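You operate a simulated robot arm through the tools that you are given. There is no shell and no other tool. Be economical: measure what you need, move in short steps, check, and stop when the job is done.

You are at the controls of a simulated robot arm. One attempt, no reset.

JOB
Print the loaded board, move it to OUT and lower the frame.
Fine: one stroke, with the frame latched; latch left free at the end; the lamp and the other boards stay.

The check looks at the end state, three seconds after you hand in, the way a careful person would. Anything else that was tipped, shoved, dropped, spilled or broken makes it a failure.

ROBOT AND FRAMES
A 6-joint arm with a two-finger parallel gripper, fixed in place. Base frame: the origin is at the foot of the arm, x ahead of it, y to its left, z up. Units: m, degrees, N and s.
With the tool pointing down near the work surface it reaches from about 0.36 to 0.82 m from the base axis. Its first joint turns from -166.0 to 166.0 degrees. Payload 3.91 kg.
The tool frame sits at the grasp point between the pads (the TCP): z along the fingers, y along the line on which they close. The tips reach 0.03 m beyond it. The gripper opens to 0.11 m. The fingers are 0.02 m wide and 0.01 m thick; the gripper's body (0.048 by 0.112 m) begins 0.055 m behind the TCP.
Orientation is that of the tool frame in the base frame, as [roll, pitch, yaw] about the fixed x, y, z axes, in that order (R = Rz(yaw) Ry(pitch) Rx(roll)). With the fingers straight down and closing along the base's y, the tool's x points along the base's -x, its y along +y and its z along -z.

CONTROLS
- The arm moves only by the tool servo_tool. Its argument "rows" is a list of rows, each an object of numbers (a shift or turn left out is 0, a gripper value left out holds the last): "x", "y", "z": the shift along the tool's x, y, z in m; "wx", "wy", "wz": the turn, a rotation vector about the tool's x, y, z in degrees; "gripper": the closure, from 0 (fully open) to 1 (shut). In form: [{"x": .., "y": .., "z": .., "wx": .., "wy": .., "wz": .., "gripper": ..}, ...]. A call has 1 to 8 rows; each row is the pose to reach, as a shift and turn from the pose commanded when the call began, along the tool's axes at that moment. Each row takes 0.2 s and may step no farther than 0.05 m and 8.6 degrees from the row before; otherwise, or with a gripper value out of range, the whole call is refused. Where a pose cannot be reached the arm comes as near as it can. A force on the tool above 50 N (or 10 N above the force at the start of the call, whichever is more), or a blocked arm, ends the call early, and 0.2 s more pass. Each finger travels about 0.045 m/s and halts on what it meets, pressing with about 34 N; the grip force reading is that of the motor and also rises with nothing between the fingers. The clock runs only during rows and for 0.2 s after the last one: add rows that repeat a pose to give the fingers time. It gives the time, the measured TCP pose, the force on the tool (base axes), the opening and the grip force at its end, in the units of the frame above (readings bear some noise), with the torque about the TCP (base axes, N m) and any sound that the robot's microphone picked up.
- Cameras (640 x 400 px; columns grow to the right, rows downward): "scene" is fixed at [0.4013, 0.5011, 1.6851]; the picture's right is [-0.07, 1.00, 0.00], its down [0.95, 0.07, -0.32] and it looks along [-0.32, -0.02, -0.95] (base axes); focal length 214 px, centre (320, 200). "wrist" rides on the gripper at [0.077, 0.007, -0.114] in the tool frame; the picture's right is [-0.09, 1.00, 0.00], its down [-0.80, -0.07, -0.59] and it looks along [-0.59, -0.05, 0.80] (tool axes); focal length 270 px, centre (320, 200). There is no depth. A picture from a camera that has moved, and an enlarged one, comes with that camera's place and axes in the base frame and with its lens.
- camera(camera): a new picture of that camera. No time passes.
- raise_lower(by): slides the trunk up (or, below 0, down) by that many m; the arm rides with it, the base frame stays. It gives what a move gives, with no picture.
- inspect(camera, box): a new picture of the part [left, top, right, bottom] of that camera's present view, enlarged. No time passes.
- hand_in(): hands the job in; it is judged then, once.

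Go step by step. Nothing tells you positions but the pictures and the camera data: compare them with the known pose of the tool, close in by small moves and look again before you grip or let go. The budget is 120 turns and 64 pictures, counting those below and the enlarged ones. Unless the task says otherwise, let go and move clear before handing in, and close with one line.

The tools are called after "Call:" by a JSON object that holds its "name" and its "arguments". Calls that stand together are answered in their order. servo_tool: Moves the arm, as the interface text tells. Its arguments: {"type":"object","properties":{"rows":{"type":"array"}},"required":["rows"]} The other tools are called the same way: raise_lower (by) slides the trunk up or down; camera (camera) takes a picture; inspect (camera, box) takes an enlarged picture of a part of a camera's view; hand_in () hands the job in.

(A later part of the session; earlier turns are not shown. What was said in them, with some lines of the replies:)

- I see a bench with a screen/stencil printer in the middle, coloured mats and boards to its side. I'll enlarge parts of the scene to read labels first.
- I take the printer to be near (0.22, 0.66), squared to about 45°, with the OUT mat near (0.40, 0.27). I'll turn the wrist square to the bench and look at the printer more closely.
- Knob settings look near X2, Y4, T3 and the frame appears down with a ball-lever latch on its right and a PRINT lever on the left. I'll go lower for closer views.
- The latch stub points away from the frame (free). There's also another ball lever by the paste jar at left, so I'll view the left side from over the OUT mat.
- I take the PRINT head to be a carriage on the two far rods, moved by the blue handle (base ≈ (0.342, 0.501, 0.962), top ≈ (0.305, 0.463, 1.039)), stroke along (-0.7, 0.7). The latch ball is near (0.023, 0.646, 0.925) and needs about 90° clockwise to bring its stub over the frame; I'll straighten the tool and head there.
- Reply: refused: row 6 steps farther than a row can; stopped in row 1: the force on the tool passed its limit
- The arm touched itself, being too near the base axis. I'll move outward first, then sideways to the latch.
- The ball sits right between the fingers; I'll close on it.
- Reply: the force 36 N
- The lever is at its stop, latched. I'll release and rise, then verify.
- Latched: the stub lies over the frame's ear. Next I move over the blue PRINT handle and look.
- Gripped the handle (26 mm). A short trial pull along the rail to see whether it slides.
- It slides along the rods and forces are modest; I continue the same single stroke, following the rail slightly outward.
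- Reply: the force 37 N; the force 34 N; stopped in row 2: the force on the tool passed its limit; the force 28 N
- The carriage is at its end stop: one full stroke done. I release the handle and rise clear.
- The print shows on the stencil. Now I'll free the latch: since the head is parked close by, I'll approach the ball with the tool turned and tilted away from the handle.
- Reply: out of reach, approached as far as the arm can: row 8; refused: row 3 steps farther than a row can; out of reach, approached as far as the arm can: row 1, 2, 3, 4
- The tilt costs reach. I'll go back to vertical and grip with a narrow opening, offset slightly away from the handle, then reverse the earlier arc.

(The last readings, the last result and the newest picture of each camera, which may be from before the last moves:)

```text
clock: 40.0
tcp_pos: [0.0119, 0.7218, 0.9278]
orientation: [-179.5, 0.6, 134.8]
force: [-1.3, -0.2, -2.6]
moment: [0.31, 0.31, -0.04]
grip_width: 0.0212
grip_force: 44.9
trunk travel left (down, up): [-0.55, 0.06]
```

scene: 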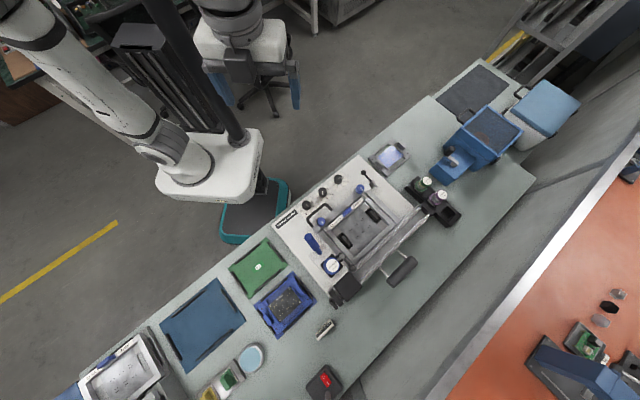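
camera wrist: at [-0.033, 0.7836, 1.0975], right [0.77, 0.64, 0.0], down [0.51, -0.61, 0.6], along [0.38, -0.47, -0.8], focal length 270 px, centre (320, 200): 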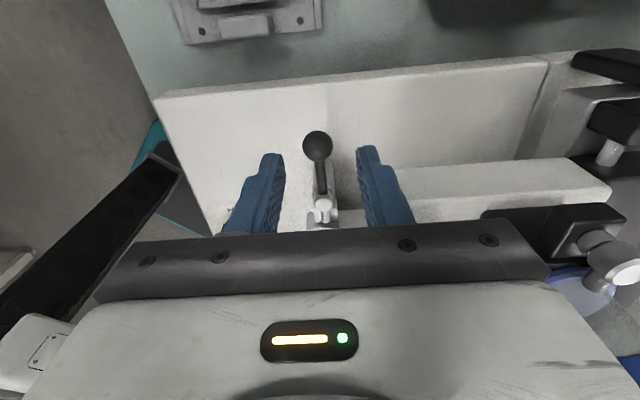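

Call:
{"name": "servo_tool", "arguments": {"rows": [{"x": -0.0006, "y": -0.0084, "wz": -8}, {"x": -0.0023, "y": -0.0165, "wz": -16}, {"x": -0.0052, "y": -0.0244, "wz": -24}, {"x": -0.0091, "y": -0.0318, "wz": -32}, {"x": -0.014, "y": -0.0386, "wz": -40}]}}

Call:
{"name": "servo_tool", "arguments": {"rows": [{"x": -0.0006, "y": -0.0084, "wz": -8}, {"x": -0.0023, "y": -0.0165, "wz": -16}, {"x": -0.0052, "y": -0.0244, "wz": -24}, {"x": -0.0091, "y": -0.0318, "wz": -32}, {"x": -0.014, "y": -0.0386, "wz": -40}, {"x": -0.0199, "y": -0.0446, "wz": -48}]}}

Call:
{"name": "inspect", "arguments": {"camera": "scene", "box": [330, 140, 410, 210]}}

```text
clock: 41.2
tcp_pos: [-0.0044, 0.6838, 0.9275]
orientation: [-179.2, 0.2, 174.9]
force: [10.9, -3.2, -6.0]
moment: [-0.11, -1.08, -0.15]
grip_width: 0.0213
grip_force: 44.9
trunk travel left (down, up): [-0.55, 0.06]
```

```text
clock: 42.6
tcp_pos: [0.0105, 0.6393, 0.9305]
orientation: [-179.4, -0.5, -137.0]
force: [12.0, 9.9, -20.6]
moment: [-0.07, 0.07, -0.02]
grip_width: 0.021
grip_force: 45.4
trunk travel left (down, up): [-0.55, 0.06]
```

```text
5.71 times, centred on (370, 175) of scene
camera zoom: at [0.4013, 0.5011, 1.6851], right [-0.07, 1.0, 0.0], down [0.95, 0.07, -0.32], along [-0.32, -0.02, -0.95], focal length 1226 px, centre (34, 343)
```

zoom: 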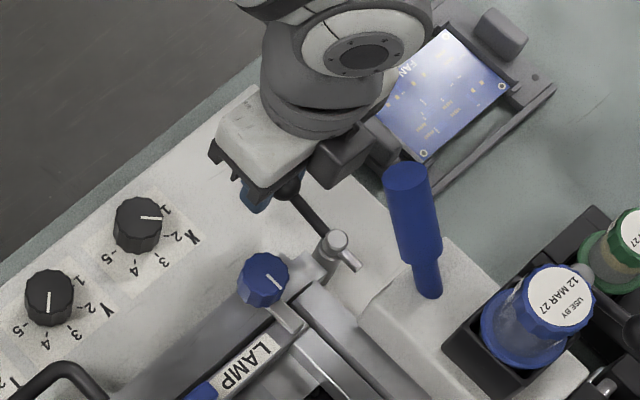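

Latch is free again. I release, rise, and go look at the frame's handle.

Call:
{"name": "servo_tool", "arguments": {"rows": [{"gripper": 0.6}, {"gripper": 0.4}, {"gripper": 0.4}, {"z": -0.04}, {"z": -0.08}, {"z": -0.12}, {"z": -0.16}, {"z": -0.19}]}}

Call:
{"name": "servo_tool", "arguments": {"rows": [{"x": -0.01, "y": -0.04}, {"x": -0.01, "y": -0.08}, {"x": -0.01, "y": -0.12}, {"x": -0.01, "y": -0.16}, {"x": 0.01, "y": -0.2}, {"x": 0.03, "y": -0.24, "z": 0.02}, {"x": 0.03, "y": -0.25, "z": 0.06}, {"x": 0.03, "y": -0.25, "z": 0.06}]}}

Call:
{"name": "camera", "arguments": {"camera": "wrist"}}

```text
clock: 44.4
tcp_pos: [0.0104, 0.6394, 1.1212]
orientation: [-179.4, -0.3, -137.3]
force: [-0.2, 0.0, -0.7]
moment: [0.02, 0.01, 0.01]
grip_width: 0.0661
grip_force: 0.0
trunk travel left (down, up): [-0.55, 0.06]
```

```text
clock: 46.2
tcp_pos: [0.1588, 0.436, 1.0603]
orientation: [-179.5, -0.3, -137.2]
force: [-0.3, 0.6, -0.3]
moment: [-0.02, -0.04, 0.03]
grip_width: 0.0661
grip_force: 0.0
trunk travel left (down, up): [-0.55, 0.06]
```

```text
24 pictures are left
camera wrist: at [0.0975, 0.3895, 1.1755], right [-0.61, 0.79, -0.01], down [0.63, 0.5, 0.59], along [0.47, 0.35, -0.81], focal length 270 px, centre (320, 200)
```

wrist: 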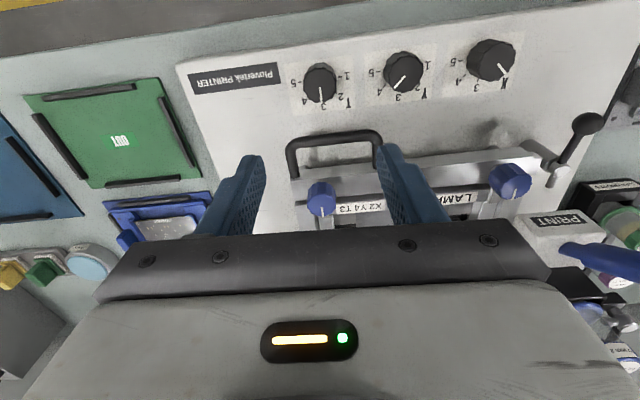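

Call:
{"name": "servo_tool", "arguments": {"rows": [{"x": -0.01, "y": 0.003, "wz": -8.5, "gripper": 0.6}, {"x": -0.02, "y": 0.006, "wz": -17}, {"x": -0.03, "y": 0.009, "wz": -25.5}, {"x": -0.0455, "y": 0.0124, "wz": -34}, {"x": -0.0455, "y": 0.0124, "wz": -42.5}, {"x": -0.0455, "y": 0.0124, "wz": -51}, {"x": -0.0455, "y": 0.0124, "wz": -59.5}, {"x": -0.0455, "y": 0.0124, "wz": -68}]}}

Call:
{"name": "servo_tool", "arguments": {"rows": [{"wz": -8.5}, {"wz": -17}, {"wz": -25}, {"wz": -25, "z": 0.04}, {"wz": -25, "z": 0.07}, {"wz": -25, "z": 0.07}]}}

Call:
{"name": "camera", "arguments": {"camera": "wrist"}}

```text
clock: 48.0
tcp_pos: [0.1832, 0.4754, 1.0616]
orientation: [179.8, -0.8, -69.0]
force: [0.1, 0.0, -0.2]
moment: [-0.01, 0.01, -0.03]
grip_width: 0.0439
grip_force: 0.0
trunk travel left (down, up): [-0.55, 0.06]
```

```text
clock: 49.4
tcp_pos: [0.1845, 0.4752, 0.9933]
orientation: [179.6, -0.6, -44.0]
force: [0.5, 0.0, 0.4]
moment: [0.0, -0.03, -0.02]
grip_width: 0.0441
grip_force: 0.1
trunk travel left (down, up): [-0.55, 0.06]
```

```text
23 pictures are left
camera wrist: at [0.2344, 0.4167, 1.1078], right [-0.76, -0.65, 0.01], down [-0.53, 0.62, 0.59], along [-0.39, 0.44, -0.81], focal length 270 px, centre (320, 200)
```

wrist: 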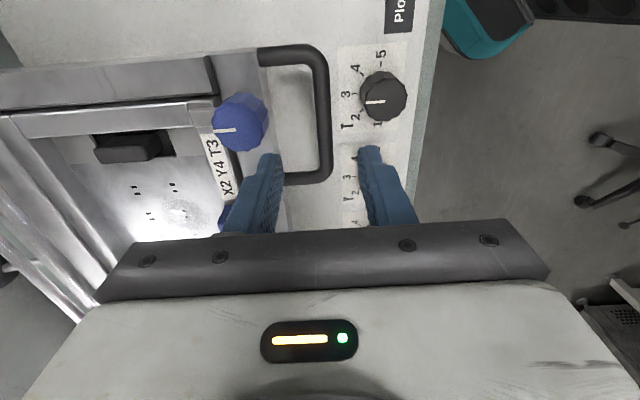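

Call:
{"name": "servo_tool", "arguments": {"rows": [{"x": -0.018, "y": 0.002}, {"x": -0.018, "y": 0.003, "z": 0.04}, {"x": -0.018, "y": 0.003, "z": 0.065}, {"x": -0.018, "y": 0.003, "z": 0.065}]}}

Call:
{"name": "inspect", "arguments": {"camera": "wrist", "box": [210, 20, 450, 230]}}

```text
clock: 50.4
tcp_pos: [0.1699, 0.4846, 0.9278]
orientation: [179.7, -0.5, -44.1]
force: [0.4, 0.8, 0.6]
moment: [0.02, 0.01, 0.0]
grip_width: 0.044
grip_force: 0.1
trunk travel left (down, up): [-0.55, 0.06]
```

```text
1.90 times, centred on (330, 125) of wrist
camera zoom: at [0.22, 0.4265, 1.0427], right [-0.76, -0.65, 0.01], down [-0.53, 0.62, 0.59], along [-0.39, 0.44, -0.81], focal length 515 px, centre (301, 343)
```

zoom: 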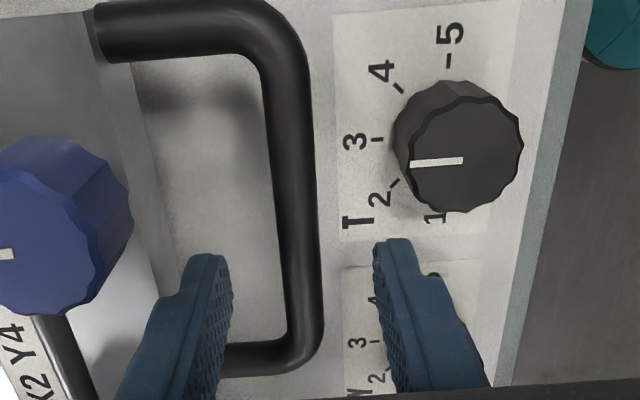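

Call:
{"name": "servo_tool", "arguments": {"rows": [{"z": 0.015}, {"z": 0.028}, {"z": 0.028, "gripper": 0.95}, {"z": 0.028}, {"z": 0.028}, {"z": 0.028}]}}

Call:
{"name": "inspect", "arguments": {"camera": "wrist", "box": [150, 20, 450, 230]}}

```text
clock: 51.8
tcp_pos: [0.1685, 0.4852, 0.8973]
orientation: [179.6, -0.6, -44.2]
force: [3.1, 2.7, -0.4]
moment: [0.08, 0.06, 0.01]
grip_width: 0.0116
grip_force: 44.8
trunk travel left (down, up): [-0.55, 0.06]
```

```text
1.90 times, centred on (300, 125) of wrist
camera zoom: at [0.2194, 0.4271, 1.0143], right [-0.76, -0.65, 0.01], down [-0.53, 0.62, 0.59], along [-0.39, 0.44, -0.81], focal length 515 px, centre (358, 343)
```

zoom: 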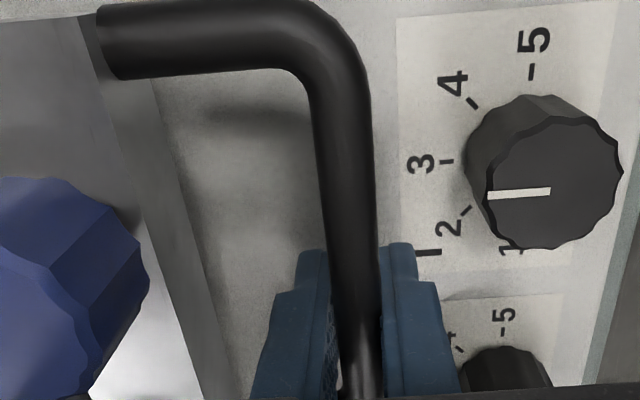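

Gripped the bar. I lift the frame slowly along its hinge arc (hinge near the far rail, radius ~0.25 m), watching the force.

Call:
{"name": "servo_tool", "arguments": {"rows": [{"z": -0.0109, "y": -0.0003, "wx": -1.5}, {"z": -0.0218, "y": -0.001, "wx": -3}, {"z": -0.0434, "y": -0.0038, "wx": -6}, {"z": -0.0647, "y": -0.0085, "wx": -9}, {"z": -0.0855, "y": -0.0151, "wx": -12}]}}

Call:
{"name": "inspect", "arguments": {"camera": "scene", "box": [260, 140, 440, 300]}}

```text
clock: 53.0
tcp_pos: [0.1769, 0.4944, 0.9855]
orientation: [167.5, -0.5, -44.1]
force: [-3.1, -13.8, 0.4]
moment: [0.02, -0.15, 0.18]
grip_width: 0.0117
grip_force: 45.4
trunk travel left (down, up): [-0.55, 0.06]
```

```text
2.50 times, centred on (350, 220) of scene
camera zoom: at [0.4013, 0.5011, 1.6851], right [-0.07, 1.0, 0.0], down [0.95, 0.07, -0.32], along [-0.32, -0.02, -0.95], focal length 536 px, centre (245, 150)
```

zoom: 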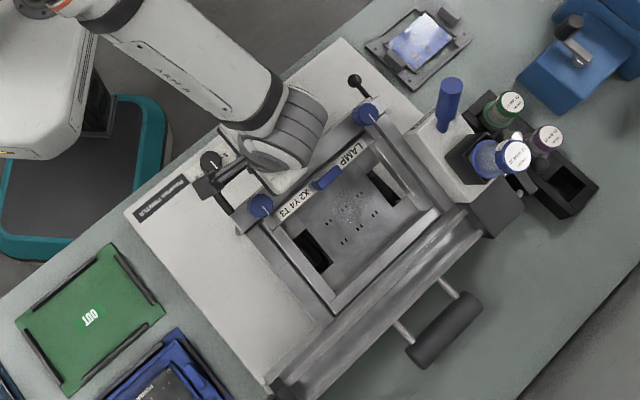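

Call:
{"name": "servo_tool", "arguments": {"rows": [{"y": 0.001, "z": -0.013, "wx": -1.5}, {"y": -0.0012, "z": -0.0255, "wx": -3}, {"y": -0.0035, "z": -0.038, "wx": -4.5}, {"y": -0.0068, "z": -0.0512, "wx": -6}]}}

```text
clock: 54.0
tcp_pos: [0.1907, 0.5071, 1.0347]
orientation: [161.6, -0.6, -44.2]
force: [2.0, -12.7, 2.1]
moment: [0.45, 0.37, 0.09]
grip_width: 0.0116
grip_force: 45.3
trunk travel left (down, up): [-0.55, 0.06]
```

Call:
{"name": "servo_tool", "arguments": {"rows": [{"y": -0.002, "z": -0.0135, "wx": -1}, {"y": -0.0047, "z": -0.0271, "wx": -2}, {"y": -0.008, "z": -0.04, "wx": -3}, {"y": -0.0117, "z": -0.0536, "wx": -4}, {"y": -0.0163, "z": -0.0665, "wx": -5}, {"y": -0.021, "z": -0.0795, "wx": -6}, {"y": -0.0265, "z": -0.092, "wx": -7}, {"y": -0.0325, "z": -0.1045, "wx": -8}]}}

Call:
{"name": "inspect", "arguments": {"camera": "scene", "box": [260, 140, 440, 300]}}

```text
clock: 55.8
tcp_pos: [0.238, 0.5568, 1.1209]
orientation: [153.5, -0.7, -44.2]
force: [23.7, -3.0, -18.2]
moment: [0.16, 0.38, 0.26]
grip_width: 0.0118
grip_force: 44.7
trunk travel left (down, up): [-0.55, 0.06]
```

```text
2.50 times, centred on (350, 220) of scene
camera zoom: at [0.4013, 0.5011, 1.6851], right [-0.07, 1.0, 0.0], down [0.95, 0.07, -0.32], along [-0.32, -0.02, -0.95], focal length 536 px, centre (245, 150)
```

zoom: 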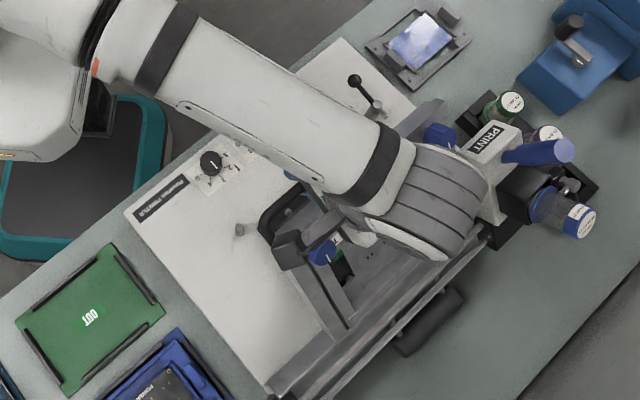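

The frame swings up easily (the head rides on it) and a green board shows underneath. I continue to about 60°.

Call:
{"name": "servo_tool", "arguments": {"rows": [{"x": 0.002, "y": -0.007, "z": -0.012, "wx": -1}, {"x": 0.003, "y": -0.0138, "z": -0.0234, "wx": -2}, {"x": 0.003, "y": -0.02, "z": -0.0355, "wx": -3}, {"x": 0.004, "y": -0.0259, "z": -0.0473, "wx": -4}, {"x": 0.005, "y": -0.033, "z": -0.0585, "wx": -5}, {"x": 0.005, "y": -0.0401, "z": -0.0698, "wx": -6}]}}

Call:
{"name": "camera", "arguments": {"camera": "scene"}}

```text
clock: 57.2
tcp_pos: [0.2721, 0.5895, 1.1511]
orientation: [147.8, -0.5, -44.1]
force: [-10.5, 30.8, -26.6]
moment: [-0.05, 0.18, 0.51]
grip_width: 0.012
grip_force: 45.2
out of reach, approached as far as the arm can: row 5, 6
trunk travel left (down, up): [-0.55, 0.06]
```

```text
18 pictures are left
```

scene: 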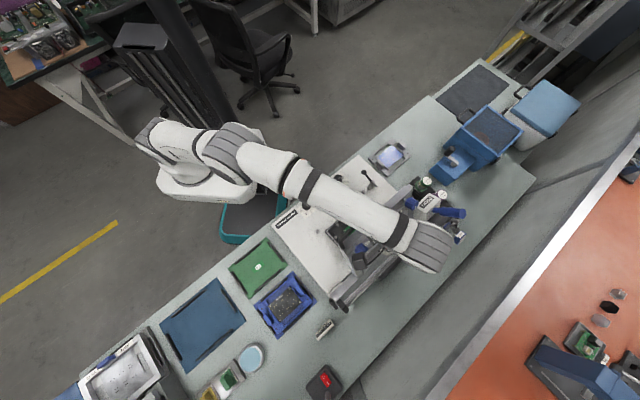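

Call:
{"name": "servo_tool", "arguments": {"rows": [{"x": -0.004, "y": -0.002, "z": 0.002}, {"x": -0.004, "y": -0.002, "z": 0.002}]}}

```text
clock: 57.8
tcp_pos: [0.2722, 0.5878, 1.1502]
orientation: [147.7, -0.6, -44.1]
force: [-7.1, 17.7, -13.5]
moment: [0.74, 0.84, -0.2]
grip_width: 0.0114
grip_force: 44.8
trunk travel left (down, up): [-0.55, 0.06]
```

Force along the arc is near zero, so the frame seems balanced. I'll loosen slightly and see whether it stays.

Call:
{"name": "servo_tool", "arguments": {"rows": [{"gripper": 0.85}, {"gripper": 0.8}, {"gripper": 0.75}, {"gripper": 0.75}]}}

Call:
{"name": "inspect", "arguments": {"camera": "wrist", "box": [120, 0, 520, 240]}}

```text
clock: 58.8
tcp_pos: [0.272, 0.5851, 1.1516]
orientation: [147.7, -0.6, -44.3]
force: [0.0, 0.1, -0.1]
moment: [0.01, 0.01, 0.0]
grip_width: 0.028
grip_force: 1.0
trunk travel left (down, up): [-0.55, 0.06]
```

```text
1.60 times, centred on (320, 120) of wrist
camera zoom: at [0.3651, 0.5701, 1.2528], right [-0.65, -0.54, 0.53], down [-0.31, 0.83, 0.46], along [-0.69, 0.13, -0.71], focal length 432 px, centre (320, 328)
```

zoom: 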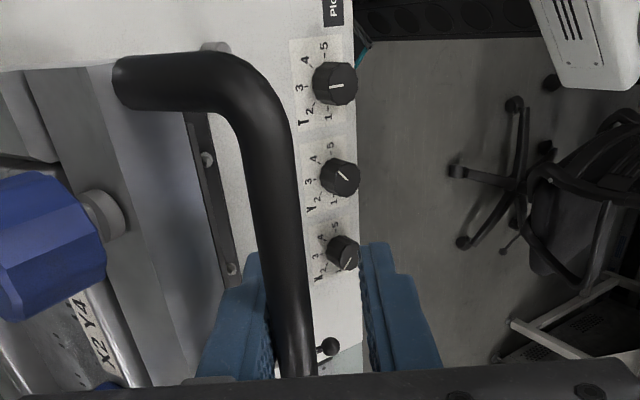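

It stays up by itself. I back the fingers off the bar, turning upright as I go.

Call:
{"name": "servo_tool", "arguments": {"rows": [{"z": -0.012}, {"y": 0.001, "z": -0.022, "wx": 5}, {"y": 0.003, "z": -0.034, "wx": 10}, {"y": 0.006, "z": -0.046, "wx": 15}, {"y": 0.011, "z": -0.06, "wx": 20}, {"y": 0.018, "z": -0.075, "wx": 25}]}}

Call:
{"name": "inspect", "arguments": {"camera": "scene", "box": [260, 140, 480, 320]}}

```text
clock: 60.2
tcp_pos: [0.2886, 0.6038, 1.2257]
orientation: [172.8, -0.7, -44.1]
force: [0.1, -0.2, -0.1]
moment: [0.02, 0.0, 0.05]
grip_width: 0.0277
grip_force: 0.1
out of reach, approached as far as the arm can: row 1
trunk travel left (down, up): [-0.55, 0.06]
```

```text
2.22 times, centred on (370, 230) of scene
camera zoom: at [0.4013, 0.5011, 1.6851], right [-0.07, 1.0, 0.0], down [0.95, 0.07, -0.32], along [-0.32, -0.02, -0.95], focal length 477 px, centre (209, 133)
```

zoom: 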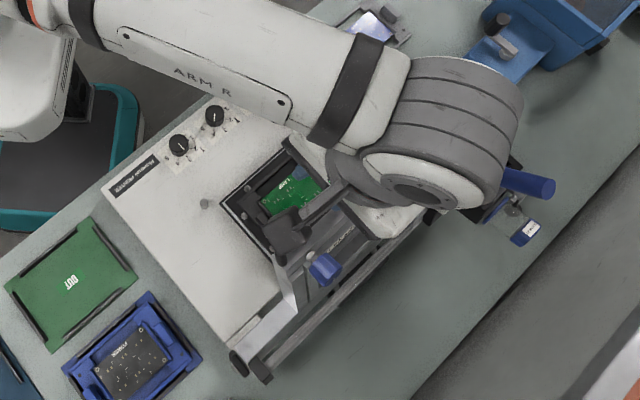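

The frame is standing open and the LAMP board is visible in the bed. I move back toward the base to look straight at the bed.

Call:
{"name": "servo_tool", "arguments": {"rows": [{"y": 0.03, "z": -0.01, "wx": 3}, {"y": 0.075, "z": -0.01, "wx": 7}, {"y": 0.12, "z": -0.01, "wx": 7}, {"y": 0.165, "z": -0.005, "wx": 7}, {"y": 0.21, "wx": 7}, {"y": 0.23, "wx": 7}, {"y": 0.23, "wx": 7}]}}

Call:
{"name": "servo_tool", "arguments": {"rows": [{"wz": 8.5}, {"wz": 17}, {"wz": 25.5}, {"wz": 34}, {"wz": 42.5}, {"wz": 51}, {"wz": 59.5}, {"wz": 68}]}}

Call:
{"name": "servo_tool", "arguments": {"rows": [{"wz": 8.5}, {"wz": 17}, {"wz": 21}, {"wz": 21}]}}

Call:
{"name": "camera", "arguments": {"camera": "wrist"}}

```text
clock: 61.8
tcp_pos: [0.1288, 0.4395, 1.2561]
orientation: [179.6, -0.5, -44.3]
force: [0.0, 0.1, -1.0]
moment: [0.0, -0.02, -0.01]
grip_width: 0.0275
grip_force: 0.0
trunk travel left (down, up): [-0.55, 0.06]
```

```text
clock: 63.6
tcp_pos: [0.1301, 0.4398, 1.2558]
orientation: [-179.6, -0.5, -112.2]
force: [0.9, -0.5, 0.5]
moment: [0.0, -0.01, 0.03]
grip_width: 0.0275
grip_force: 0.1
trunk travel left (down, up): [-0.55, 0.06]
```

```text
clock: 64.6
tcp_pos: [0.1294, 0.4393, 1.2553]
orientation: [-179.4, -0.4, -133.3]
force: [0.3, -0.7, -0.3]
moment: [0.02, 0.0, 0.02]
grip_width: 0.0274
grip_force: 0.2
trunk travel left (down, up): [-0.55, 0.06]
```

```text
15 pictures are left
camera wrist: at [0.0721, 0.3885, 1.3695], right [-0.67, 0.75, -0.01], down [0.6, 0.54, 0.59], along [0.45, 0.39, -0.81], focal length 270 px, centre (320, 200)
```

wrist: 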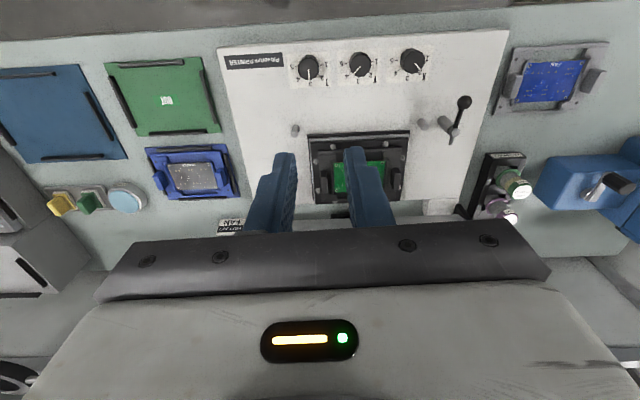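

Call:
{"name": "inspect", "arguments": {"camera": "scene", "box": [220, 180, 390, 310]}}

Call:
{"name": "inspect", "arguments": {"camera": "wrist", "box": [270, 115, 430, 215]}}

```text
3.08 times, centred on (305, 245) of scene
camera zoom: at [0.4013, 0.5011, 1.6851], right [-0.07, 1.0, 0.0], down [0.95, 0.07, -0.32], along [-0.32, -0.02, -0.95], focal length 660 px, centre (366, 62)
```

zoom: 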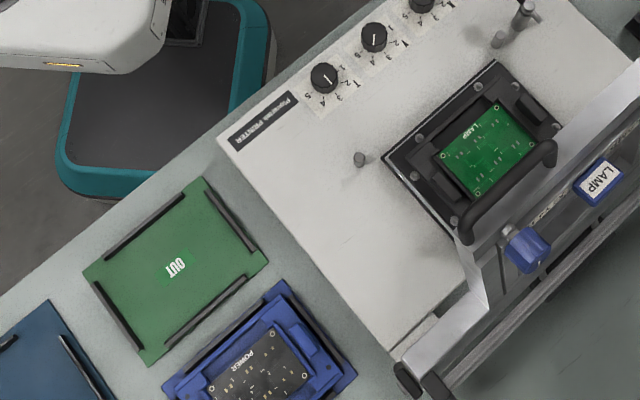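

```text
4.00 times, centred on (350, 165) of wrist
camera zoom: at [0.0721, 0.3885, 1.3695], right [-0.67, 0.75, -0.01], down [0.6, 0.54, 0.59], along [0.45, 0.39, -0.81], focal length 1081 px, centre (200, 340)
```

zoom: 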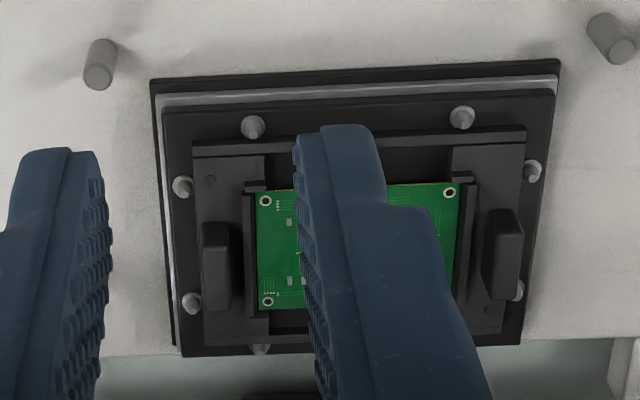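

The dark carrier with the LAMP board sits between six pins and has two grip posts about 0.15 m apart. I'll take it by the left post with the tool tilted under the open frame; first a closer look from a tilted stance.

Call:
{"name": "servo_tool", "arguments": {"rows": [{"wy": -8, "wz": 1.7, "gripper": 0.5}, {"wy": -16, "wz": 1.7}, {"wy": -24, "wz": 1.7}, {"wy": -32, "wz": 1.7}]}}

```text
clock: 65.6
tcp_pos: [0.1287, 0.4394, 1.2557]
orientation: [-179.9, 31.8, -134.7]
force: [-0.2, -0.5, -0.6]
moment: [0.02, -0.02, 0.04]
grip_width: 0.0549
grip_force: 0.1
trunk travel left (down, up): [-0.55, 0.06]
```

Call:
{"name": "servo_tool", "arguments": {"rows": [{"z": 0.045}, {"z": 0.09}, {"z": 0.135, "y": -0.005}, {"z": 0.18, "y": -0.01}, {"z": 0.225, "y": -0.01}, {"z": 0.27, "y": -0.01}, {"z": 0.3, "y": -0.01}, {"z": 0.3, "y": -0.01}]}}

Call:
{"name": "inspect", "arguments": {"camera": "wrist", "box": [170, 50, 490, 240]}}

```text
clock: 67.4
tcp_pos: [0.2479, 0.5432, 0.9978]
orientation: [-179.9, 31.6, -134.7]
force: [0.5, -0.3, 0.6]
moment: [0.0, 0.0, 0.0]
grip_width: 0.0552
grip_force: 0.3
trunk travel left (down, up): [-0.55, 0.06]
```

```text
2.00 times, centred on (330, 145) of wrist
camera zoom: at [0.1552, 0.4595, 1.0543], right [-0.65, 0.75, 0.04], down [0.31, 0.21, 0.93], along [0.69, 0.62, -0.37], focal length 541 px, centre (300, 310)
```

zoom: 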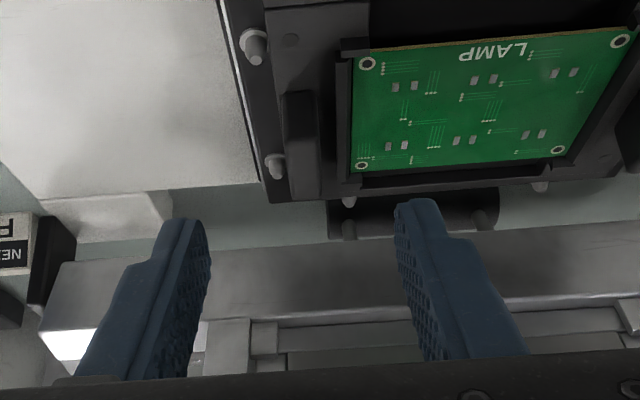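

Call:
{"name": "inspect", "arguments": {"camera": "wrist", "box": [285, 60, 365, 155]}}

```text
4.21 times, centred on (325, 108) of wrist
camera zoom: at [0.1552, 0.4595, 1.0543], right [-0.65, 0.75, 0.04], down [0.31, 0.21, 0.93], along [0.69, 0.62, -0.37], focal length 1138 px, centre (299, 590)
```

zoom: 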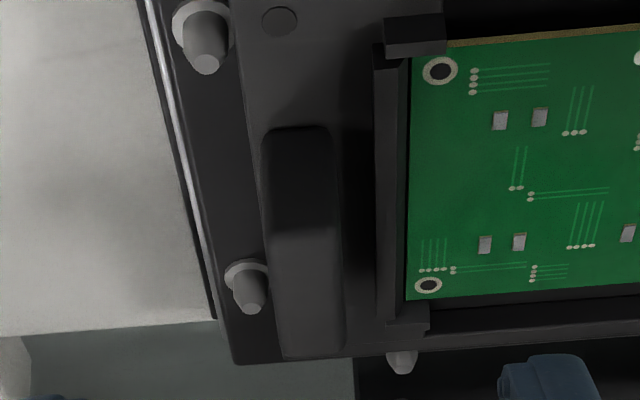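

The post is about 15 mm wide with its top near z 0.918, and the inner gap is narrow, so I'll grip the upper part with a milder 20° tilt. Moving to just above it.

Call:
{"name": "servo_tool", "arguments": {"rows": [{"x": -0.004, "z": 0.015, "wy": 4, "y": 0.001, "gripper": 0.69}, {"x": -0.008, "z": 0.03, "wy": 8, "y": 0.001}, {"x": -0.0128, "z": 0.05, "wy": 11.6, "y": 0.001}, {"x": -0.0128, "z": 0.0619, "wy": 11.6, "y": 0.001}, {"x": -0.0128, "z": 0.0619, "wy": 11.6, "y": 0.001}]}}

Call:
{"name": "inspect", "arguments": {"camera": "wrist", "box": [250, 80, 390, 230]}}

```text
clock: 68.6
tcp_pos: [0.2783, 0.5745, 0.9534]
orientation: [-179.9, 19.9, -134.7]
force: [-0.2, 1.4, -0.5]
moment: [-0.02, -0.01, -0.03]
grip_width: 0.0342
grip_force: 0.2
trunk travel left (down, up): [-0.55, 0.06]
```

```text
2.67 times, centred on (320, 155) of wrist
camera zoom: at [0.1955, 0.4994, 1.0347], right [-0.65, 0.76, 0.03], down [0.44, 0.34, 0.83], along [0.62, 0.55, -0.55], focal length 721 px, centre (320, 320)
```

zoom: 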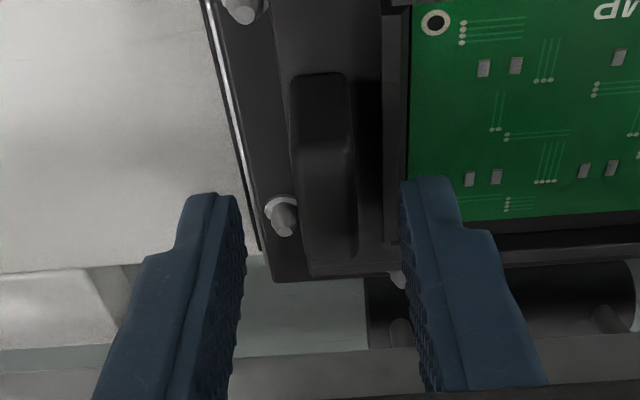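

Call:
{"name": "servo_tool", "arguments": {"rows": [{"x": 0.002, "z": 0.006}, {"x": 0.004, "z": 0.011}, {"x": 0.0057, "z": 0.0158}, {"x": 0.0057, "z": 0.0158}]}}

```text
clock: 69.6
tcp_pos: [0.28, 0.5753, 0.936]
orientation: [-179.8, 20.1, -134.8]
force: [-0.3, 0.3, -0.2]
moment: [0.01, 0.03, 0.0]
grip_width: 0.0344
grip_force: 0.0
trunk travel left (down, up): [-0.55, 0.06]
```

Call:
{"name": "servo_tool", "arguments": {"rows": [{"x": 0.0007, "z": 0.0019}, {"x": 0.0014, "z": 0.0038}, {"x": 0.0014, "z": 0.0038}]}}

```text
clock: 70.4
tcp_pos: [0.2776, 0.5749, 0.9341]
orientation: [-179.9, 20.3, -134.7]
force: [1.0, 0.5, 13.4]
moment: [0.16, 0.11, -0.02]
grip_width: 0.0344
grip_force: 0.1
trunk travel left (down, up): [-0.55, 0.06]
```

Light contact with the rail; I back off 2 mm and close on the post.

Call:
{"name": "servo_tool", "arguments": {"rows": [{"x": -0.0007, "z": -0.0024}, {"x": -0.0007, "z": -0.0024, "gripper": 0.97}, {"x": -0.0007, "z": -0.0024}, {"x": -0.0007, "z": -0.0024}]}}

```text
clock: 71.4
tcp_pos: [0.2795, 0.5752, 0.935]
orientation: [-179.8, 20.1, -134.7]
force: [-0.7, -1.5, 0.5]
moment: [-0.08, 0.08, -0.01]
grip_width: 0.0131
grip_force: 33.8
trunk travel left (down, up): [-0.55, 0.06]
```

Call:
{"name": "servo_tool", "arguments": {"rows": [{"x": -0.0014, "z": -0.0038}, {"x": -0.0034, "z": -0.0094}, {"x": -0.0041, "z": -0.0113}, {"x": -0.0041, "z": -0.0113}]}}

Call:
{"name": "inspect", "arguments": {"camera": "wrist", "box": [220, 20, 460, 220]}}

```text
clock: 72.4
tcp_pos: [0.2803, 0.5748, 0.947]
orientation: [-179.8, 20.0, -134.7]
force: [0.6, -0.4, -0.3]
moment: [-0.02, -0.04, 0.04]
grip_width: 0.013
grip_force: 33.9
trunk travel left (down, up): [-0.55, 0.06]
```

```text
2.00 times, centred on (340, 120) of wrist
camera zoom: at [0.1961, 0.5004, 1.0279], right [-0.65, 0.76, 0.03], down [0.44, 0.34, 0.83], along [0.62, 0.55, -0.55], focal length 541 px, centre (280, 360)
```

zoom: 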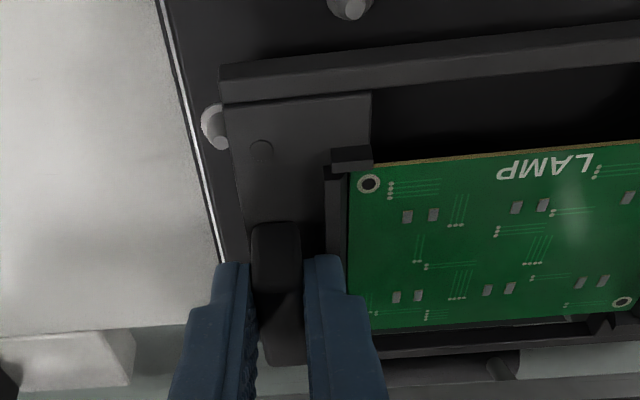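

The carrier is off its seat and light. I lift it further and draw it out from under the frame toward the base.

Call:
{"name": "servo_tool", "arguments": {"rows": [{"x": -0.0051, "z": -0.0141}, {"x": -0.0103, "z": -0.0282}, {"x": 0.01, "z": -0.042}, {"x": 0.0333, "z": -0.0547}, {"x": 0.0611, "z": -0.0808}, {"x": 0.0889, "z": -0.1068}, {"x": 0.1119, "z": -0.1312}, {"x": 0.1119, "z": -0.1312}]}}

Call:
{"name": "camera", "arguments": {"camera": "scene"}}

```text
clock: 74.2
tcp_pos: [0.1742, 0.4678, 1.0326]
orientation: [-179.7, 20.0, -134.6]
force: [-0.1, -0.2, -1.2]
moment: [-0.04, -0.03, 0.02]
grip_width: 0.0132
grip_force: 34.0
trunk travel left (down, up): [-0.55, 0.06]
```

```text
8 pictures are left
```

scene: 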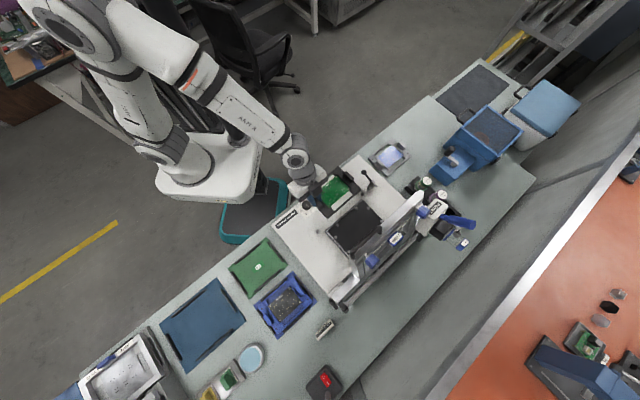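

The board hangs level-ish from the gripper. I carry it along the bench toward OUT (centre ≈ (0.398, 0.268)).

Call:
{"name": "servo_tool", "arguments": {"rows": [{"y": -0.03}, {"y": -0.07}, {"y": -0.115}, {"y": -0.16}, {"y": -0.205}, {"y": -0.25}, {"y": -0.29}, {"y": -0.32}]}}

Call:
{"name": "servo_tool", "arguments": {"rows": [{"y": -0.03}, {"y": -0.053}, {"y": -0.053}]}}

Call:
{"name": "inspect", "arguments": {"camera": "scene", "box": [220, 220, 330, 310]}}

```text
clock: 76.0
tcp_pos: [0.4025, 0.2427, 1.0324]
orientation: [-179.9, 20.0, -134.8]
force: [0.7, 0.2, -0.5]
moment: [-0.05, -0.08, 0.01]
grip_width: 0.0132
grip_force: 34.3
trunk travel left (down, up): [-0.55, 0.06]
```

```text
clock: 76.8
tcp_pos: [0.4372, 0.2048, 1.0331]
orientation: [-179.8, 20.0, -134.7]
force: [0.3, -0.2, -1.7]
moment: [-0.06, -0.05, -0.02]
grip_width: 0.0133
grip_force: 33.4
trunk travel left (down, up): [-0.55, 0.06]
```

```text
4.44 times, centred on (275, 265) of scene
camera zoom: at [0.4013, 0.5011, 1.6851], right [-0.07, 1.0, 0.0], down [0.95, 0.07, -0.32], along [-0.32, -0.02, -0.95], focal length 953 px, centre (520, -89)
```

zoom: 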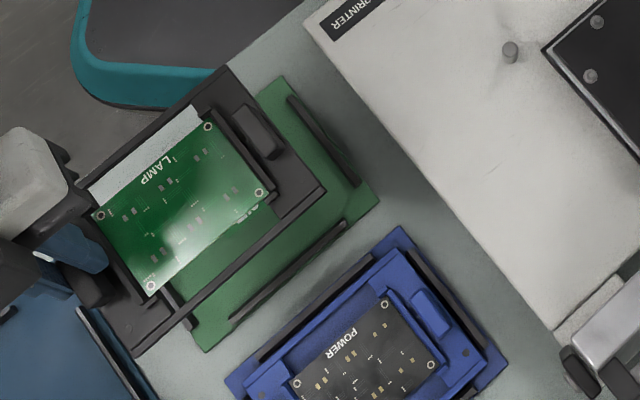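

Measured against the guide bars, the carrier is within about 2 mm and 1.3° of the OUT bay. I trim that and descend most of the way.

Call:
{"name": "servo_tool", "arguments": {"rows": [{"x": 0.0092, "y": 0.001, "z": 0.0179, "wx": 0.22, "wz": 0.6}, {"x": 0.0161, "y": 0.001, "z": 0.0367, "wx": 0.44, "wz": 1.2}, {"x": 0.0298, "y": 0.001, "z": 0.0743, "wx": 0.44, "wz": 1.2}, {"x": 0.0417, "y": 0.001, "z": 0.1072, "wx": 0.44, "wz": 1.2}, {"x": 0.0417, "y": 0.001, "z": 0.1072, "wx": 0.44, "wz": 1.2}]}}

Call:
{"name": "inspect", "arguments": {"camera": "scene", "box": [220, 225, 310, 300]}}

```text
clock: 78.0
tcp_pos: [0.4356, 0.2036, 0.9185]
orientation: [-179.8, 20.0, -136.0]
force: [-0.6, 1.4, -1.4]
moment: [-0.07, -0.05, -0.03]
grip_width: 0.0132
grip_force: 33.8
trunk travel left (down, up): [-0.55, 0.06]
```

```text
5.33 times, centred on (265, 262) of scene
camera zoom: at [0.4013, 0.5011, 1.6851], right [-0.07, 1.0, 0.0], down [0.95, 0.07, -0.32], along [-0.32, -0.02, -0.95], focal length 1144 px, centre (613, -133)
```

zoom: 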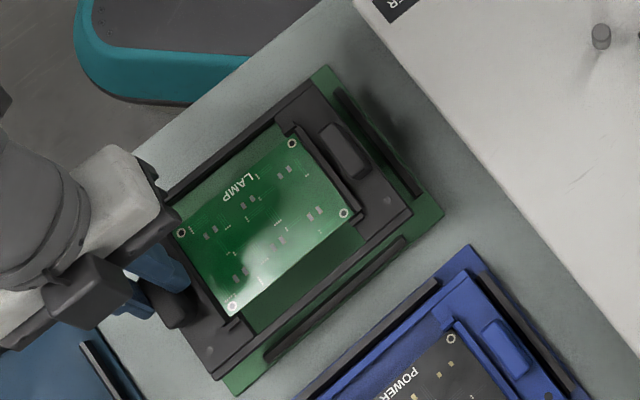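

Call:
{"name": "inspect", "arguments": {"camera": "wrist", "box": [180, 20, 480, 220]}}

```text
2.00 times, centred on (330, 120) of wrist
camera zoom: at [0.3517, 0.1312, 0.9994], right [-0.63, 0.77, 0.03], down [0.44, 0.33, 0.83], along [0.64, 0.54, -0.55], focal length 541 px, centre (300, 360)
```

zoom: 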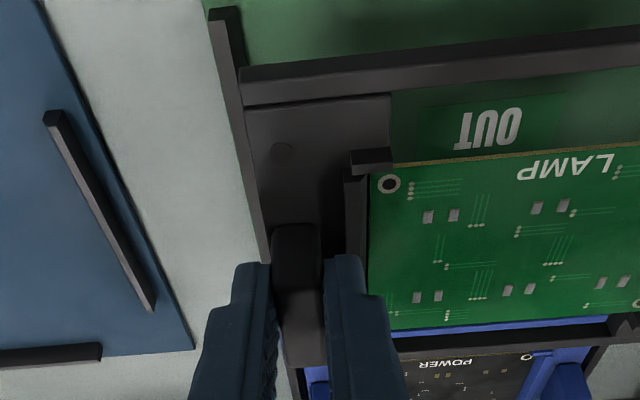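

Call:
{"name": "servo_tool", "arguments": {"rows": [{"x": 0.0043, "y": -0.0012, "z": 0.009}, {"x": 0.0077, "y": -0.0012, "z": 0.0185}, {"x": 0.0112, "y": -0.0012, "z": 0.0279}, {"x": 0.0122, "y": -0.0012, "z": 0.0305}, {"x": 0.0122, "y": -0.0012, "z": 0.0305}]}}

```text
clock: 79.2
tcp_pos: [0.4356, 0.2045, 0.8861]
orientation: [-179.7, 20.0, -136.0]
force: [-0.5, -0.8, -1.0]
moment: [-0.04, -0.05, -0.01]
grip_width: 0.0133
grip_force: 34.3
trunk travel left (down, up): [-0.55, 0.06]
```

Call:
{"name": "servo_tool", "arguments": {"rows": [{"x": 0.001, "z": 0.0028}, {"x": 0.002, "z": 0.0056}, {"x": 0.0027, "z": 0.0075}]}}

```text
clock: 80.0
tcp_pos: [0.4352, 0.2043, 0.8784]
orientation: [-179.8, 20.0, -135.9]
force: [0.2, 0.0, -1.9]
moment: [-0.05, -0.05, 0.0]
grip_width: 0.0133
grip_force: 33.7
trunk travel left (down, up): [-0.55, 0.06]
```

Call:
{"name": "servo_tool", "arguments": {"rows": [{"x": 0.0007, "z": 0.0019}, {"x": 0.0014, "z": 0.0038}, {"x": 0.0021, "z": 0.0056}]}}

```text
clock: 80.8
tcp_pos: [0.4361, 0.2019, 0.8708]
orientation: [-179.8, 19.9, -136.0]
force: [-1.4, -0.1, -0.3]
moment: [-0.1, -0.01, 0.12]
grip_width: 0.0131
grip_force: 34.4
trunk travel left (down, up): [-0.55, 0.06]
```

Call:
{"name": "servo_tool", "arguments": {"rows": [{"x": 0.0007, "z": 0.0019}, {"x": 0.0007, "z": 0.0019}]}}

Call:
{"name": "inspect", "arguments": {"camera": "scene", "box": [220, 225, 310, 300]}}

```text
clock: 81.4
tcp_pos: [0.4359, 0.2028, 0.8711]
orientation: [-179.8, 20.1, -136.1]
force: [-1.6, -1.2, 12.7]
moment: [-0.48, 0.52, 0.06]
grip_width: 0.0132
grip_force: 33.9
trunk travel left (down, up): [-0.55, 0.06]
```

```text
5.33 times, centred on (265, 262) of scene
camera zoom: at [0.4013, 0.5011, 1.6851], right [-0.07, 1.0, 0.0], down [0.95, 0.07, -0.32], along [-0.32, -0.02, -0.95], focal length 1144 px, centre (613, -133)
```

zoom: 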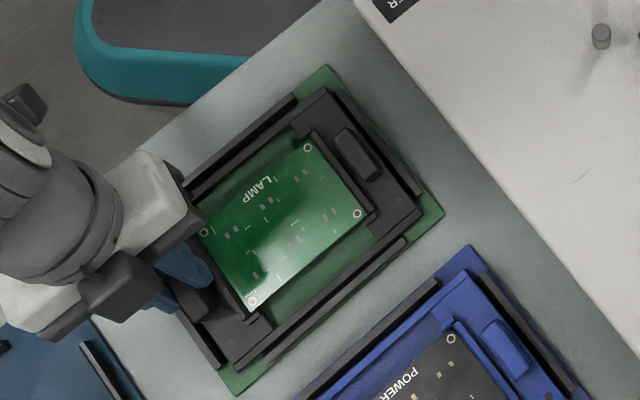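

The carrier sits inside all four guides and is bearing on the mat. I release and rise straight up.

Call:
{"name": "servo_tool", "arguments": {"rows": [{"x": -0.0007, "z": -0.0019}, {"x": -0.0007, "z": -0.0019, "gripper": 0.72}, {"x": -0.0007, "z": -0.0019}, {"x": -0.0007, "z": -0.0019}, {"x": -0.007, "z": -0.019}, {"x": -0.0205, "z": -0.0564}, {"x": -0.0342, "z": -0.094}, {"x": -0.0479, "z": -0.1316}]}}

Call:
{"name": "camera", "arguments": {"camera": "scene"}}

```text
clock: 83.2
tcp_pos: [0.4337, 0.2052, 1.0116]
orientation: [179.3, 20.4, -137.5]
force: [-0.4, -1.1, -0.4]
moment: [0.1, -0.01, 0.08]
grip_width: 0.0308
grip_force: 0.0
trunk travel left (down, up): [-0.55, 0.06]
```

```text
3 pictures are left
```

scene: 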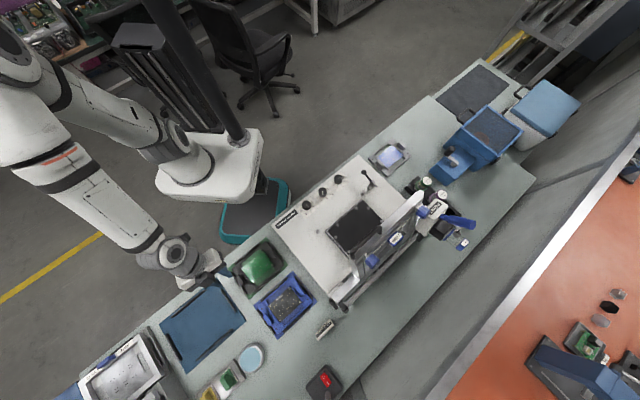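

Board is placed. Now to lower the frame: I'll straighten and climb, then go back to the bar along the same way I left it.

Call:
{"name": "servo_tool", "arguments": {"rows": [{"x": -0.01, "z": -0.03, "wy": 7}, {"x": -0.025, "z": -0.07, "wy": 14}, {"x": -0.04, "z": -0.11, "wy": 20.4}, {"x": -0.055, "z": -0.15, "wy": 20.4}, {"x": -0.07, "z": -0.19, "wy": 20.4}, {"x": -0.085, "z": -0.23, "wy": 20.4}, {"x": -0.085, "z": -0.23, "wy": 20.4}]}}

Call:
{"name": "servo_tool", "arguments": {"rows": [{"wz": -8.5, "y": 0.03}, {"wz": -17, "y": 0.065}, {"wz": -25.5, "y": 0.1}, {"wz": -34, "y": 0.14}, {"wz": -42.5, "y": 0.18}, {"wz": -51, "y": 0.22}, {"wz": -59.5, "y": 0.26}, {"wz": -68, "y": 0.3}]}}

```text
clock: 84.8
tcp_pos: [0.4367, 0.2042, 1.2549]
orientation: [-179.8, -0.3, -136.1]
force: [0.7, 0.1, -0.3]
moment: [-0.01, -0.02, 0.01]
grip_width: 0.031
grip_force: 0.2
trunk travel left (down, up): [-0.55, 0.06]
```

```text
clock: 86.6
tcp_pos: [0.228, 0.421, 1.2521]
orientation: [179.8, -0.3, -67.8]
force: [-0.6, 0.3, 0.5]
moment: [-0.04, 0.03, -0.01]
grip_width: 0.0306
grip_force: 0.1
trunk travel left (down, up): [-0.55, 0.06]
```

Call:
{"name": "servo_tool", "arguments": {"rows": [{"x": -0.029, "y": -0.025, "wz": -5}, {"x": -0.059, "y": -0.05, "wz": -10}, {"x": -0.088, "y": -0.075, "wz": -15}, {"x": -0.117, "y": -0.1, "wz": -20}, {"x": -0.1464, "y": -0.1252, "wz": -23.6}, {"x": -0.1464, "y": -0.1252, "wz": -23.6}]}}

Call:
{"name": "servo_tool", "arguments": {"rows": [{"wx": -3.5, "z": 0.013}, {"wx": -7, "z": 0.026}, {"wx": -7, "z": 0.026}]}}

```text
clock: 88.0
tcp_pos: [0.2891, 0.6015, 1.2533]
orientation: [179.6, -0.2, -44.4]
force: [1.3, 0.1, 0.4]
moment: [0.02, -0.01, 0.01]
grip_width: 0.0309
grip_force: 0.1
trunk travel left (down, up): [-0.55, 0.06]
```

```text
clock: 88.8
tcp_pos: [0.2896, 0.6027, 1.227]
orientation: [172.5, -0.1, -44.5]
force: [0.9, -0.1, -0.5]
moment: [0.03, 0.0, 0.02]
grip_width: 0.0307
grip_force: 0.0
trunk travel left (down, up): [-0.55, 0.06]
```

Call:
{"name": "inspect", "arguments": {"camera": "wrist", "box": [200, 0, 480, 230]}}

```text
1.74 times, centred on (340, 115) of wrist
camera zoom: at [0.3496, 0.5536, 1.3409], right [-0.75, -0.64, 0.13], down [-0.47, 0.67, 0.58], along [-0.46, 0.38, -0.81], focal length 470 px, centre (285, 348)
```

zoom: 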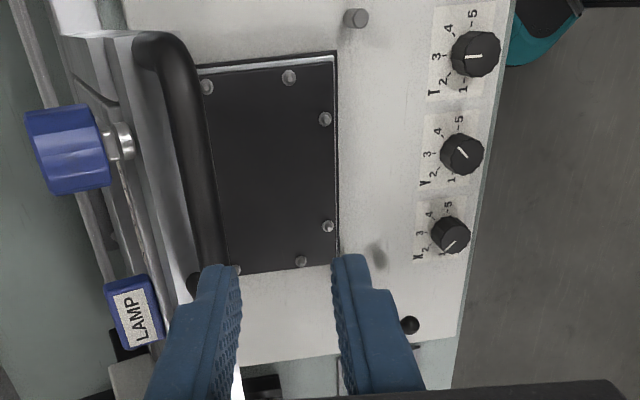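

The frame has swung a little further open (about 65°), so the bar is now ≈ 2 cm further out. I'll widen the grip, shift over it and come down around it.

Call:
{"name": "servo_tool", "arguments": {"rows": [{"y": -0.01, "z": -0.0024, "gripper": 0.55}, {"y": -0.0188, "z": -0.0024}, {"y": -0.0188, "z": -0.0024}, {"y": -0.0205, "z": 0.01}, {"y": -0.0222, "z": 0.0225}, {"y": -0.0237, "z": 0.0353}, {"y": -0.0237, "z": 0.0353}]}}

Call:
{"name": "inspect", "arguments": {"camera": "wrist", "box": [200, 0, 480, 230]}}

```text
clock: 90.4
tcp_pos: [0.3021, 0.6168, 1.1884]
orientation: [172.7, -0.1, -44.5]
force: [-0.1, 0.1, 0.1]
moment: [0.01, 0.05, 0.03]
grip_width: 0.0497
grip_force: 0.0
trunk travel left (down, up): [-0.55, 0.06]
```

```text
1.74 times, centred on (340, 115) of wrist
camera zoom: at [0.3622, 0.5676, 1.3026], right [-0.76, -0.64, 0.13], down [-0.47, 0.67, 0.58], along [-0.46, 0.38, -0.81], focal length 470 px, centre (285, 348)
```

zoom: 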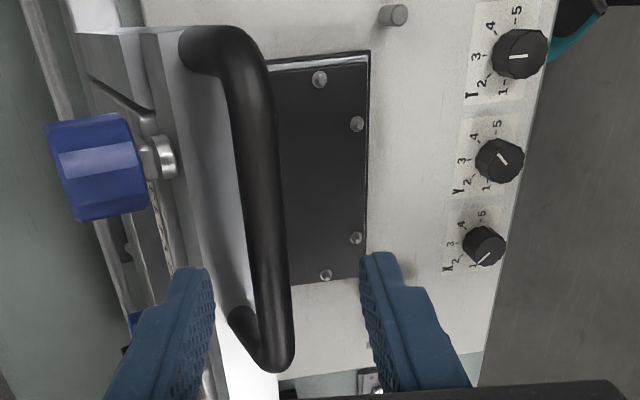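

The bar is between the fingers but near the tips; I go 14 mm lower and close.

Call:
{"name": "servo_tool", "arguments": {"rows": [{"y": -0.0009, "z": 0.007}, {"y": -0.0018, "z": 0.0139}, {"y": -0.0018, "z": 0.0139, "gripper": 0.95}, {"y": -0.0018, "z": 0.0139}, {"y": -0.0018, "z": 0.0139}, {"y": -0.0018, "z": 0.0139}, {"y": -0.0018, "z": 0.0139}]}}

```text
clock: 92.0
tcp_pos: [0.3025, 0.6175, 1.1748]
orientation: [172.5, -0.2, -44.5]
force: [0.7, 0.3, -1.7]
moment: [0.04, 0.04, -0.17]
grip_width: 0.0118
grip_force: 44.5
trunk travel left (down, up): [-0.55, 0.06]
```

Gripped again. Refitting the arc (hinge ≈ 0.724 m out, z 0.913, radius 0.262), I swing the frame down slowly.

Call:
{"name": "servo_tool", "arguments": {"rows": [{"x": -0.0004, "y": 0.0157, "z": 0.0076}, {"x": -0.0009, "y": 0.0316, "z": 0.0166}, {"x": -0.0013, "y": 0.0469, "z": 0.0266}, {"x": -0.0017, "y": 0.0613, "z": 0.0377}]}}

```text
clock: 93.0
tcp_pos: [0.2554, 0.5702, 1.1433]
orientation: [172.4, -0.2, -44.4]
force: [9.1, 1.1, -12.1]
moment: [-0.62, -0.72, 0.29]
grip_width: 0.0115
grip_force: 45.0
trunk travel left (down, up): [-0.55, 0.06]
```

Call:
{"name": "servo_tool", "arguments": {"rows": [{"x": 0.0, "y": 0.0137, "z": 0.0135}, {"x": -0.0006, "y": 0.0266, "z": 0.0264, "wx": 0.5}, {"x": -0.0009, "y": 0.0385, "z": 0.0403, "wx": 1}, {"x": -0.0012, "y": 0.0493, "z": 0.055, "wx": 1.5}, {"x": -0.0014, "y": 0.0592, "z": 0.0704, "wx": 2}, {"x": -0.0016, "y": 0.0679, "z": 0.0865, "wx": 2.5}, {"x": -0.0018, "y": 0.0755, "z": 0.103, "wx": 3}]}}

```text
clock: 94.6
tcp_pos: [0.1954, 0.509, 1.0517]
orientation: [175.5, -0.1, -44.5]
force: [19.4, 2.3, -10.0]
moment: [-0.64, -0.9, 0.37]
grip_width: 0.0117
grip_force: 45.3
trunk travel left (down, up): [-0.55, 0.06]
```

Call:
{"name": "servo_tool", "arguments": {"rows": [{"x": 0.001, "y": 0.004, "z": 0.0125, "wx": 0.5}, {"x": 0.0015, "y": 0.008, "z": 0.0251, "wx": 1}, {"x": 0.0015, "y": 0.012, "z": 0.038, "wx": 1.5}, {"x": 0.0015, "y": 0.0158, "z": 0.0515, "wx": 2}, {"x": 0.0015, "y": 0.0184, "z": 0.065, "wx": 2.5}, {"x": 0.0015, "y": 0.0208, "z": 0.0784, "wx": 3}, {"x": 0.0015, "y": 0.022, "z": 0.09, "wx": 3.5}, {"x": 0.0015, "y": 0.0227, "z": 0.1012, "wx": 4}]}}

```text
clock: 96.4
tcp_pos: [0.1706, 0.4868, 0.9515]
orientation: [179.6, -0.1, -44.5]
force: [4.3, 5.6, -4.6]
moment: [0.07, 0.07, 0.3]
grip_width: 0.0117
grip_force: 44.8
trunk travel left (down, up): [-0.55, 0.06]
```

Call:
{"name": "servo_tool", "arguments": {"rows": [{"z": 0.012, "y": 0.0003}, {"z": 0.024, "y": 0.0003}, {"z": 0.034, "y": 0.0}, {"z": 0.038, "y": 0.0}]}}

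```text
clock: 97.4
tcp_pos: [0.1706, 0.4837, 0.915]
orientation: [179.6, -0.4, -44.4]
force: [-14.8, -6.5, -3.2]
moment: [-0.26, -0.01, 0.29]
grip_width: 0.0117
grip_force: 44.7
trunk travel left (down, up): [-0.55, 0.06]
```

Call:
{"name": "servo_tool", "arguments": {"rows": [{"z": 0.003, "y": 0.001}, {"z": 0.006, "y": 0.001}, {"z": 0.006, "y": 0.001}]}}

```text
clock: 98.2
tcp_pos: [0.169, 0.4852, 0.9121]
orientation: [180.0, 0.0, -44.5]
force: [-7.2, -7.8, 39.2]
moment: [-0.02, 0.12, 0.75]
grip_width: 0.012
grip_force: 45.1
trunk travel left (down, up): [-0.55, 0.06]
```

The frame has met its seat (39 N upward). I ease off, open and rise clear.

Call:
{"name": "servo_tool", "arguments": {"rows": [{"z": -0.003}, {"z": -0.003, "gripper": 0.75}, {"z": -0.003, "gripper": 0.65}, {"z": -0.003}, {"z": -0.02}, {"z": -0.06}, {"z": -0.1}, {"z": -0.14}]}}

Call:
{"name": "servo_tool", "arguments": {"rows": [{"y": 0.03, "z": -0.04}, {"y": 0.06, "z": -0.08}, {"y": 0.08, "z": -0.12}, {"y": 0.08, "z": -0.16}]}}

Call:
{"name": "camera", "arguments": {"camera": "scene"}}

```text
clock: 100.0
tcp_pos: [0.1715, 0.4863, 1.0482]
orientation: [179.6, -0.2, -44.5]
force: [-0.6, 0.2, 0.3]
moment: [-0.02, -0.01, -0.03]
grip_width: 0.0382
grip_force: 0.0
trunk travel left (down, up): [-0.55, 0.06]
```

```text
clock: 101.0
tcp_pos: [0.1179, 0.4287, 1.211]
orientation: [179.6, -0.2, -44.5]
force: [0.6, -0.6, 0.4]
moment: [0.02, -0.02, 0.01]
grip_width: 0.0384
grip_force: 0.1
trunk travel left (down, up): [-0.55, 0.06]
```

```text
0 pictures are left
```

scene: 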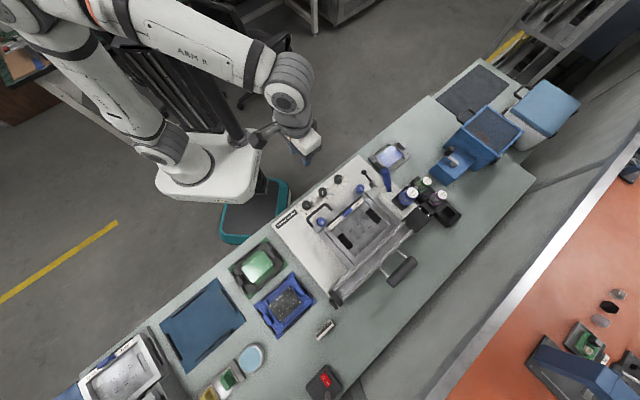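

The frame is down on its seat with the latch swung free, and the LAMP board sits on OUT. The other boards are where they were and the gripper is clear, so I'm handing in.

Call:
{"name": "hand_in", "arguments": {}}

```text
The job is handed in.
```

The loaded LAMP board got one full stroke with the frame latched and now sits on OUT in its carrier; the frame is down with the latch free. I took "the lamp" to mean the LAMP stencil, which stayed in the frame, and the FAN and POWER boards were not touched.
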